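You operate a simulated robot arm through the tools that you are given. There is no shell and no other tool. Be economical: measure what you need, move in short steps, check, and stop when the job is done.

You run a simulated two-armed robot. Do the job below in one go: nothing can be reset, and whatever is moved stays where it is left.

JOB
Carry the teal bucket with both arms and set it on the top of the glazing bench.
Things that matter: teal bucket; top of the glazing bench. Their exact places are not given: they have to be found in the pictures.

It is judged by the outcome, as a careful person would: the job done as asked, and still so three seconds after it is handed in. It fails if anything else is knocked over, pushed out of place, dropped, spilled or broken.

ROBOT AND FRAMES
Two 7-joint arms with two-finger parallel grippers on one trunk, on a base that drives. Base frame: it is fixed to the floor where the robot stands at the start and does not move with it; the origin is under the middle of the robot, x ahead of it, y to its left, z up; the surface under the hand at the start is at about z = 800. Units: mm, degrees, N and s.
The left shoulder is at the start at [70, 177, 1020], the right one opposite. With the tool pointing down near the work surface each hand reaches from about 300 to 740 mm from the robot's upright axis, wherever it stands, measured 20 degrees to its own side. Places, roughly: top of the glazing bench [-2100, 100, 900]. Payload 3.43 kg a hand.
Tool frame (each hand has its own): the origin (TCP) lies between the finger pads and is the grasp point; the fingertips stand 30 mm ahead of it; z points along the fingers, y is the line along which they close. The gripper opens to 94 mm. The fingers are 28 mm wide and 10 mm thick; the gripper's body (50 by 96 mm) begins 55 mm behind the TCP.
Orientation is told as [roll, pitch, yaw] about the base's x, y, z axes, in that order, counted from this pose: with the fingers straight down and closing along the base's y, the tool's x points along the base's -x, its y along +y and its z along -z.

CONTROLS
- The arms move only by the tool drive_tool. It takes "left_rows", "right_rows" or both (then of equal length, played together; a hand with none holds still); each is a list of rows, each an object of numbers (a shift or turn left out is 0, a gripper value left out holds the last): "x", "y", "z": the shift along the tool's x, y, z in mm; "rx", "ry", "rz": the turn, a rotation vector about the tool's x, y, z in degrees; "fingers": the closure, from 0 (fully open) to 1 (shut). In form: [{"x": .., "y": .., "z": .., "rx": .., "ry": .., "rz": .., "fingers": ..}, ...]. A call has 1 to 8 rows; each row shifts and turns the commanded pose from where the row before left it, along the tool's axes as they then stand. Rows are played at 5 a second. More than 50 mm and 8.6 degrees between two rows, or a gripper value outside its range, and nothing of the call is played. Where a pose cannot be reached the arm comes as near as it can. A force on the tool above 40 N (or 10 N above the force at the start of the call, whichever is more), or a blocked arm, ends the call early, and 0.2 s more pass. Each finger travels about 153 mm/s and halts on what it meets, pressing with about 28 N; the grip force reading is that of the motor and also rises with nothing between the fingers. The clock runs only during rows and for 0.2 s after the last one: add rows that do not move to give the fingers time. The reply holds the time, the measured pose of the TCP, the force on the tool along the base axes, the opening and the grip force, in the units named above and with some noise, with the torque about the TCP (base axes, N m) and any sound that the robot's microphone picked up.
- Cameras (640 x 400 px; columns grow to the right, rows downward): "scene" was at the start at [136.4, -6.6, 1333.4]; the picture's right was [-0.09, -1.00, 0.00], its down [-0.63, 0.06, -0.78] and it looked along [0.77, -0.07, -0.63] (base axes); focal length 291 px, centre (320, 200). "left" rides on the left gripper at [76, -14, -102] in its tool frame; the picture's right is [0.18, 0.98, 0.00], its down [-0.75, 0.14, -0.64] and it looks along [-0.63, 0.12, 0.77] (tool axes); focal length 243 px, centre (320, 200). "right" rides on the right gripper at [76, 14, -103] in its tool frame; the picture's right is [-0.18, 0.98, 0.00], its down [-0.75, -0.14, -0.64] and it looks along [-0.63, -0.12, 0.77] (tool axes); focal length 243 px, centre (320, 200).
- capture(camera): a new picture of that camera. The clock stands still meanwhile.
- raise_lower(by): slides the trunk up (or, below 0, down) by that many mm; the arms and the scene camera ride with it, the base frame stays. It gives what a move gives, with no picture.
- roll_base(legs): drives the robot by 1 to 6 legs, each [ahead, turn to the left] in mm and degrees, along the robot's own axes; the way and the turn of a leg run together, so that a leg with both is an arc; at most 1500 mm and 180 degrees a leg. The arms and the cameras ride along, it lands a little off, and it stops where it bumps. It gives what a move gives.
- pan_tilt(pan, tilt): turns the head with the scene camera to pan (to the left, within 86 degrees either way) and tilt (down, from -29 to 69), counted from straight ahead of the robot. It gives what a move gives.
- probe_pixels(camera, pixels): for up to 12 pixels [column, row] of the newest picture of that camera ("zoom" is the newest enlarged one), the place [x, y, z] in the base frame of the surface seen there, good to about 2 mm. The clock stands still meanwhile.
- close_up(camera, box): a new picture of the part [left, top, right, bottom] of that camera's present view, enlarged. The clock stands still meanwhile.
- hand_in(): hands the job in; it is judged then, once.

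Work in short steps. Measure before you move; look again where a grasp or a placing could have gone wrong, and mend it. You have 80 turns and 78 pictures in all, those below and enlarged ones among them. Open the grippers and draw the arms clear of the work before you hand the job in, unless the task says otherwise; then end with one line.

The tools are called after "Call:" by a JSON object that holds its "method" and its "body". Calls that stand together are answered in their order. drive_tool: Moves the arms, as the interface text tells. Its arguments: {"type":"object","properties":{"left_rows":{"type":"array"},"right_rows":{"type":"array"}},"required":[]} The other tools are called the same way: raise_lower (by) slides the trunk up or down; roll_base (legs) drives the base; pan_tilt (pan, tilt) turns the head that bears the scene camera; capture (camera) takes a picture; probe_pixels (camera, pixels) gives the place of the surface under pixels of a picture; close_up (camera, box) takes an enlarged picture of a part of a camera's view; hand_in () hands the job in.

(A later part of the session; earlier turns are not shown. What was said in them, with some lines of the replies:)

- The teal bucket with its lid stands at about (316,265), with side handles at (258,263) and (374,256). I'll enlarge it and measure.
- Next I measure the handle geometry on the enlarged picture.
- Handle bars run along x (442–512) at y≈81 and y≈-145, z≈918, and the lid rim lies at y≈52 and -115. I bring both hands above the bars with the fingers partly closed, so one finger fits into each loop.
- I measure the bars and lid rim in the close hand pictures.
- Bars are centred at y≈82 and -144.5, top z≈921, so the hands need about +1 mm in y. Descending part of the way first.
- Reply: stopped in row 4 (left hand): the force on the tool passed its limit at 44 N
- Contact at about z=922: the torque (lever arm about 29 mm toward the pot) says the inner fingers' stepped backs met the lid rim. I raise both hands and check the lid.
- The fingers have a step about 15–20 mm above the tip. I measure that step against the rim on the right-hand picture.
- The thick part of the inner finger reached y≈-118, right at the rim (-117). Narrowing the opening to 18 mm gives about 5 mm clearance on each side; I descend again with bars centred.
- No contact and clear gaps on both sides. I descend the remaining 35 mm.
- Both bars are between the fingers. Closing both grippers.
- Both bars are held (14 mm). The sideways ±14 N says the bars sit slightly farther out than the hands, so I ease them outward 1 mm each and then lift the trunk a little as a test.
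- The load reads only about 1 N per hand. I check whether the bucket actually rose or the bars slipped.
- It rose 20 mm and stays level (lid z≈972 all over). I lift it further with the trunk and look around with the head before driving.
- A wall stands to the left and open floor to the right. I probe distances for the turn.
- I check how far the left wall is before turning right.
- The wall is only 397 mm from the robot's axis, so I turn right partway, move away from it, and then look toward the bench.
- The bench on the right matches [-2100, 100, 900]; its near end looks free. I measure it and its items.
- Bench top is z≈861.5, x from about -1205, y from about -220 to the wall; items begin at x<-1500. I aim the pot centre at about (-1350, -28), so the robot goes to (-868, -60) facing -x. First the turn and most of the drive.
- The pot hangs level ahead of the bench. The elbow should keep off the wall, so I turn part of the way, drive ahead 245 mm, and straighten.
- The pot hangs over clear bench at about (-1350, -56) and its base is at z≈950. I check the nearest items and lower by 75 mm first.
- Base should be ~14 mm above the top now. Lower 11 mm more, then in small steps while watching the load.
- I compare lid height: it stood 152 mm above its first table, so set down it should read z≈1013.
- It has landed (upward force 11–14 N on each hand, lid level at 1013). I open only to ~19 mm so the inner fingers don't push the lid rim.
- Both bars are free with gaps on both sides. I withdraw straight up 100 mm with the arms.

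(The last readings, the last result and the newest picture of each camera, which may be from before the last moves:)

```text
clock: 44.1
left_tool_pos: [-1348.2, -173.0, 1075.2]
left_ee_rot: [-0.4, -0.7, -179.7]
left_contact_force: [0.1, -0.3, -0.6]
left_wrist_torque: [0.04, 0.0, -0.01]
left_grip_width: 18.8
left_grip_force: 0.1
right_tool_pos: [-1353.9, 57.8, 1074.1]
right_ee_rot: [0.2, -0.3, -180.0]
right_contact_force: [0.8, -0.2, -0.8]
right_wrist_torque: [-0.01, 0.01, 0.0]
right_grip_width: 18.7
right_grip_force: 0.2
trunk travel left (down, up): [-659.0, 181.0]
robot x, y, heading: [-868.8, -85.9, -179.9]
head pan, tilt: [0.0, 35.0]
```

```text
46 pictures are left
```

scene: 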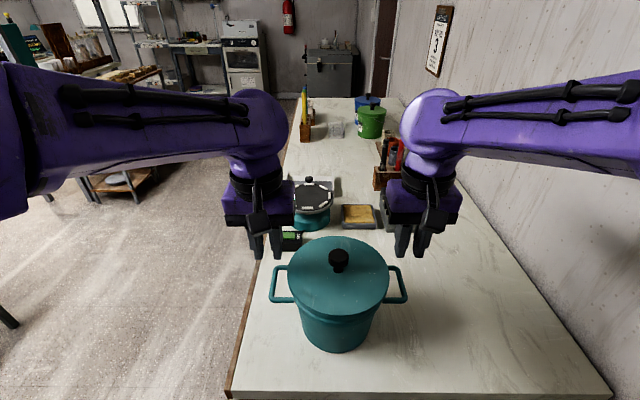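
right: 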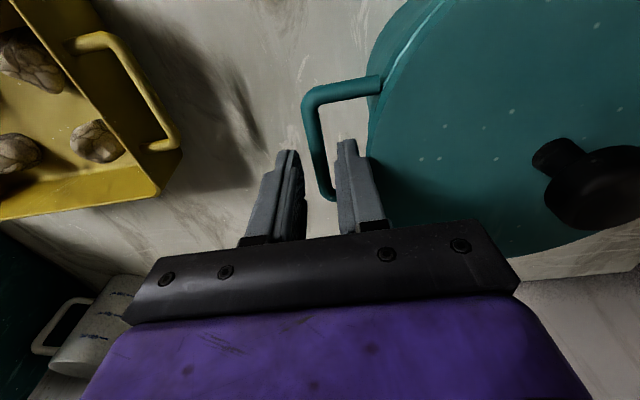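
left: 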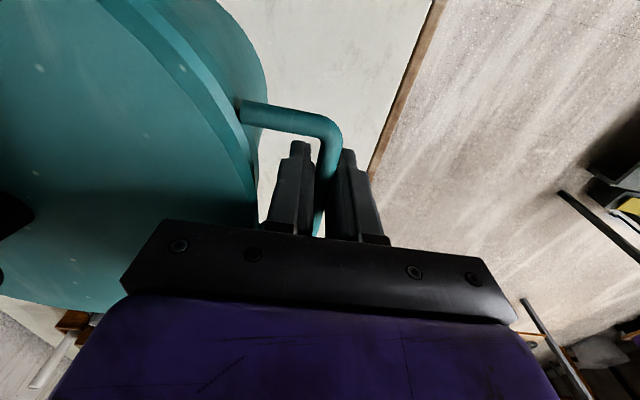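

The bucket stands level on the bench. I open the grippers, raise the trunk and back away straight.

Call:
{"method": "drive_tool", "body": {"left_rows": [{"fingers": 0}, {}, {}], "right_rows": [{"fingers": 0}, {}, {}]}}

Call:
{"method": "raise_lower", "body": {"by": 80}}

Call:
{"method": "roll_base", "body": {"legs": [[-300, 0]]}}

Call:
{"method": "capture", "body": {"camera": "scene"}}

```text
clock: 44.9
left_tool_pos: [-1347.6, -171.6, 1075.2]
left_ee_rot: [-0.3, -0.7, -179.8]
left_contact_force: [0.7, 0.0, -0.2]
left_wrist_torque: [-0.01, 0.03, -0.02]
left_grip_width: 94.0
left_grip_force: 0.0
right_tool_pos: [-1352.7, 58.5, 1073.5]
right_ee_rot: [0.1, -0.2, -180.0]
right_contact_force: [-0.2, 0.0, 0.0]
right_wrist_torque: [0.0, 0.0, -0.01]
right_grip_width: 94.0
right_grip_force: 0.0
trunk travel left (down, up): [-659.0, 181.0]
robot x, y, heading: [-869.9, -88.2, -179.9]
head pan, tilt: [0.0, 35.0]
```

```text
clock: 46.1
left_tool_pos: [-1347.6, -171.2, 1155.1]
left_ee_rot: [-0.4, -0.7, -179.6]
left_contact_force: [0.1, 0.3, -0.9]
left_wrist_torque: [-0.01, 0.01, -0.03]
left_grip_width: 94.1
left_grip_force: 0.0
right_tool_pos: [-1353.3, 58.1, 1153.2]
right_ee_rot: [0.1, -0.3, -179.9]
right_contact_force: [0.0, -0.9, -1.1]
right_wrist_torque: [0.01, -0.03, 0.0]
right_grip_width: 94.3
right_grip_force: 0.1
trunk travel left (down, up): [-739.0, 101.0]
robot x, y, heading: [-867.4, -88.9, -179.9]
head pan, tilt: [0.0, 35.0]
```

```text
clock: 48.1
left_tool_pos: [-1044.8, -168.0, 1154.8]
left_ee_rot: [-0.3, -0.6, 179.9]
left_contact_force: [0.2, 0.4, 0.4]
left_wrist_torque: [-0.01, -0.02, 0.0]
left_grip_width: 93.8
left_grip_force: 0.1
right_tool_pos: [-1048.1, 61.0, 1153.0]
right_ee_rot: [0.1, -0.2, 179.6]
right_contact_force: [0.2, -0.3, 0.3]
right_wrist_torque: [-0.02, 0.0, 0.01]
right_grip_width: 94.1
right_grip_force: 0.0
trunk travel left (down, up): [-739.0, 101.0]
robot x, y, heading: [-564.7, -85.9, 179.8]
head pan, tilt: [0.0, 35.0]
```

```text
45 pictures are left
```

scene: 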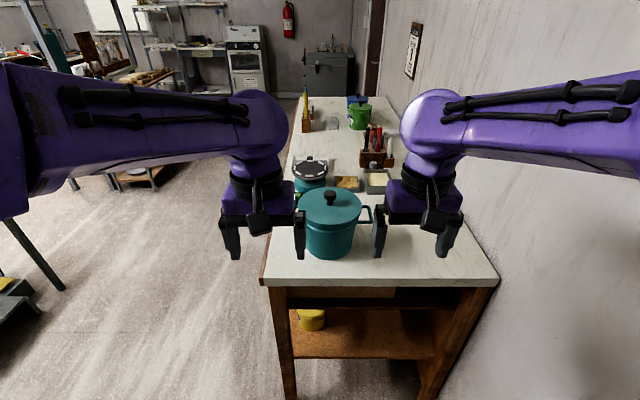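

The bucket stands upright on the bench with its lid on. The other items are in place, and the arms are clear with the grippers open, so I hand in.

Call:
{"method": "hand_in", "body": {}}

```text
The job is handed in.
```

The teal bucket was carried with both arms and is standing upright on the glazing bench top with its lid on. The job is handed in.
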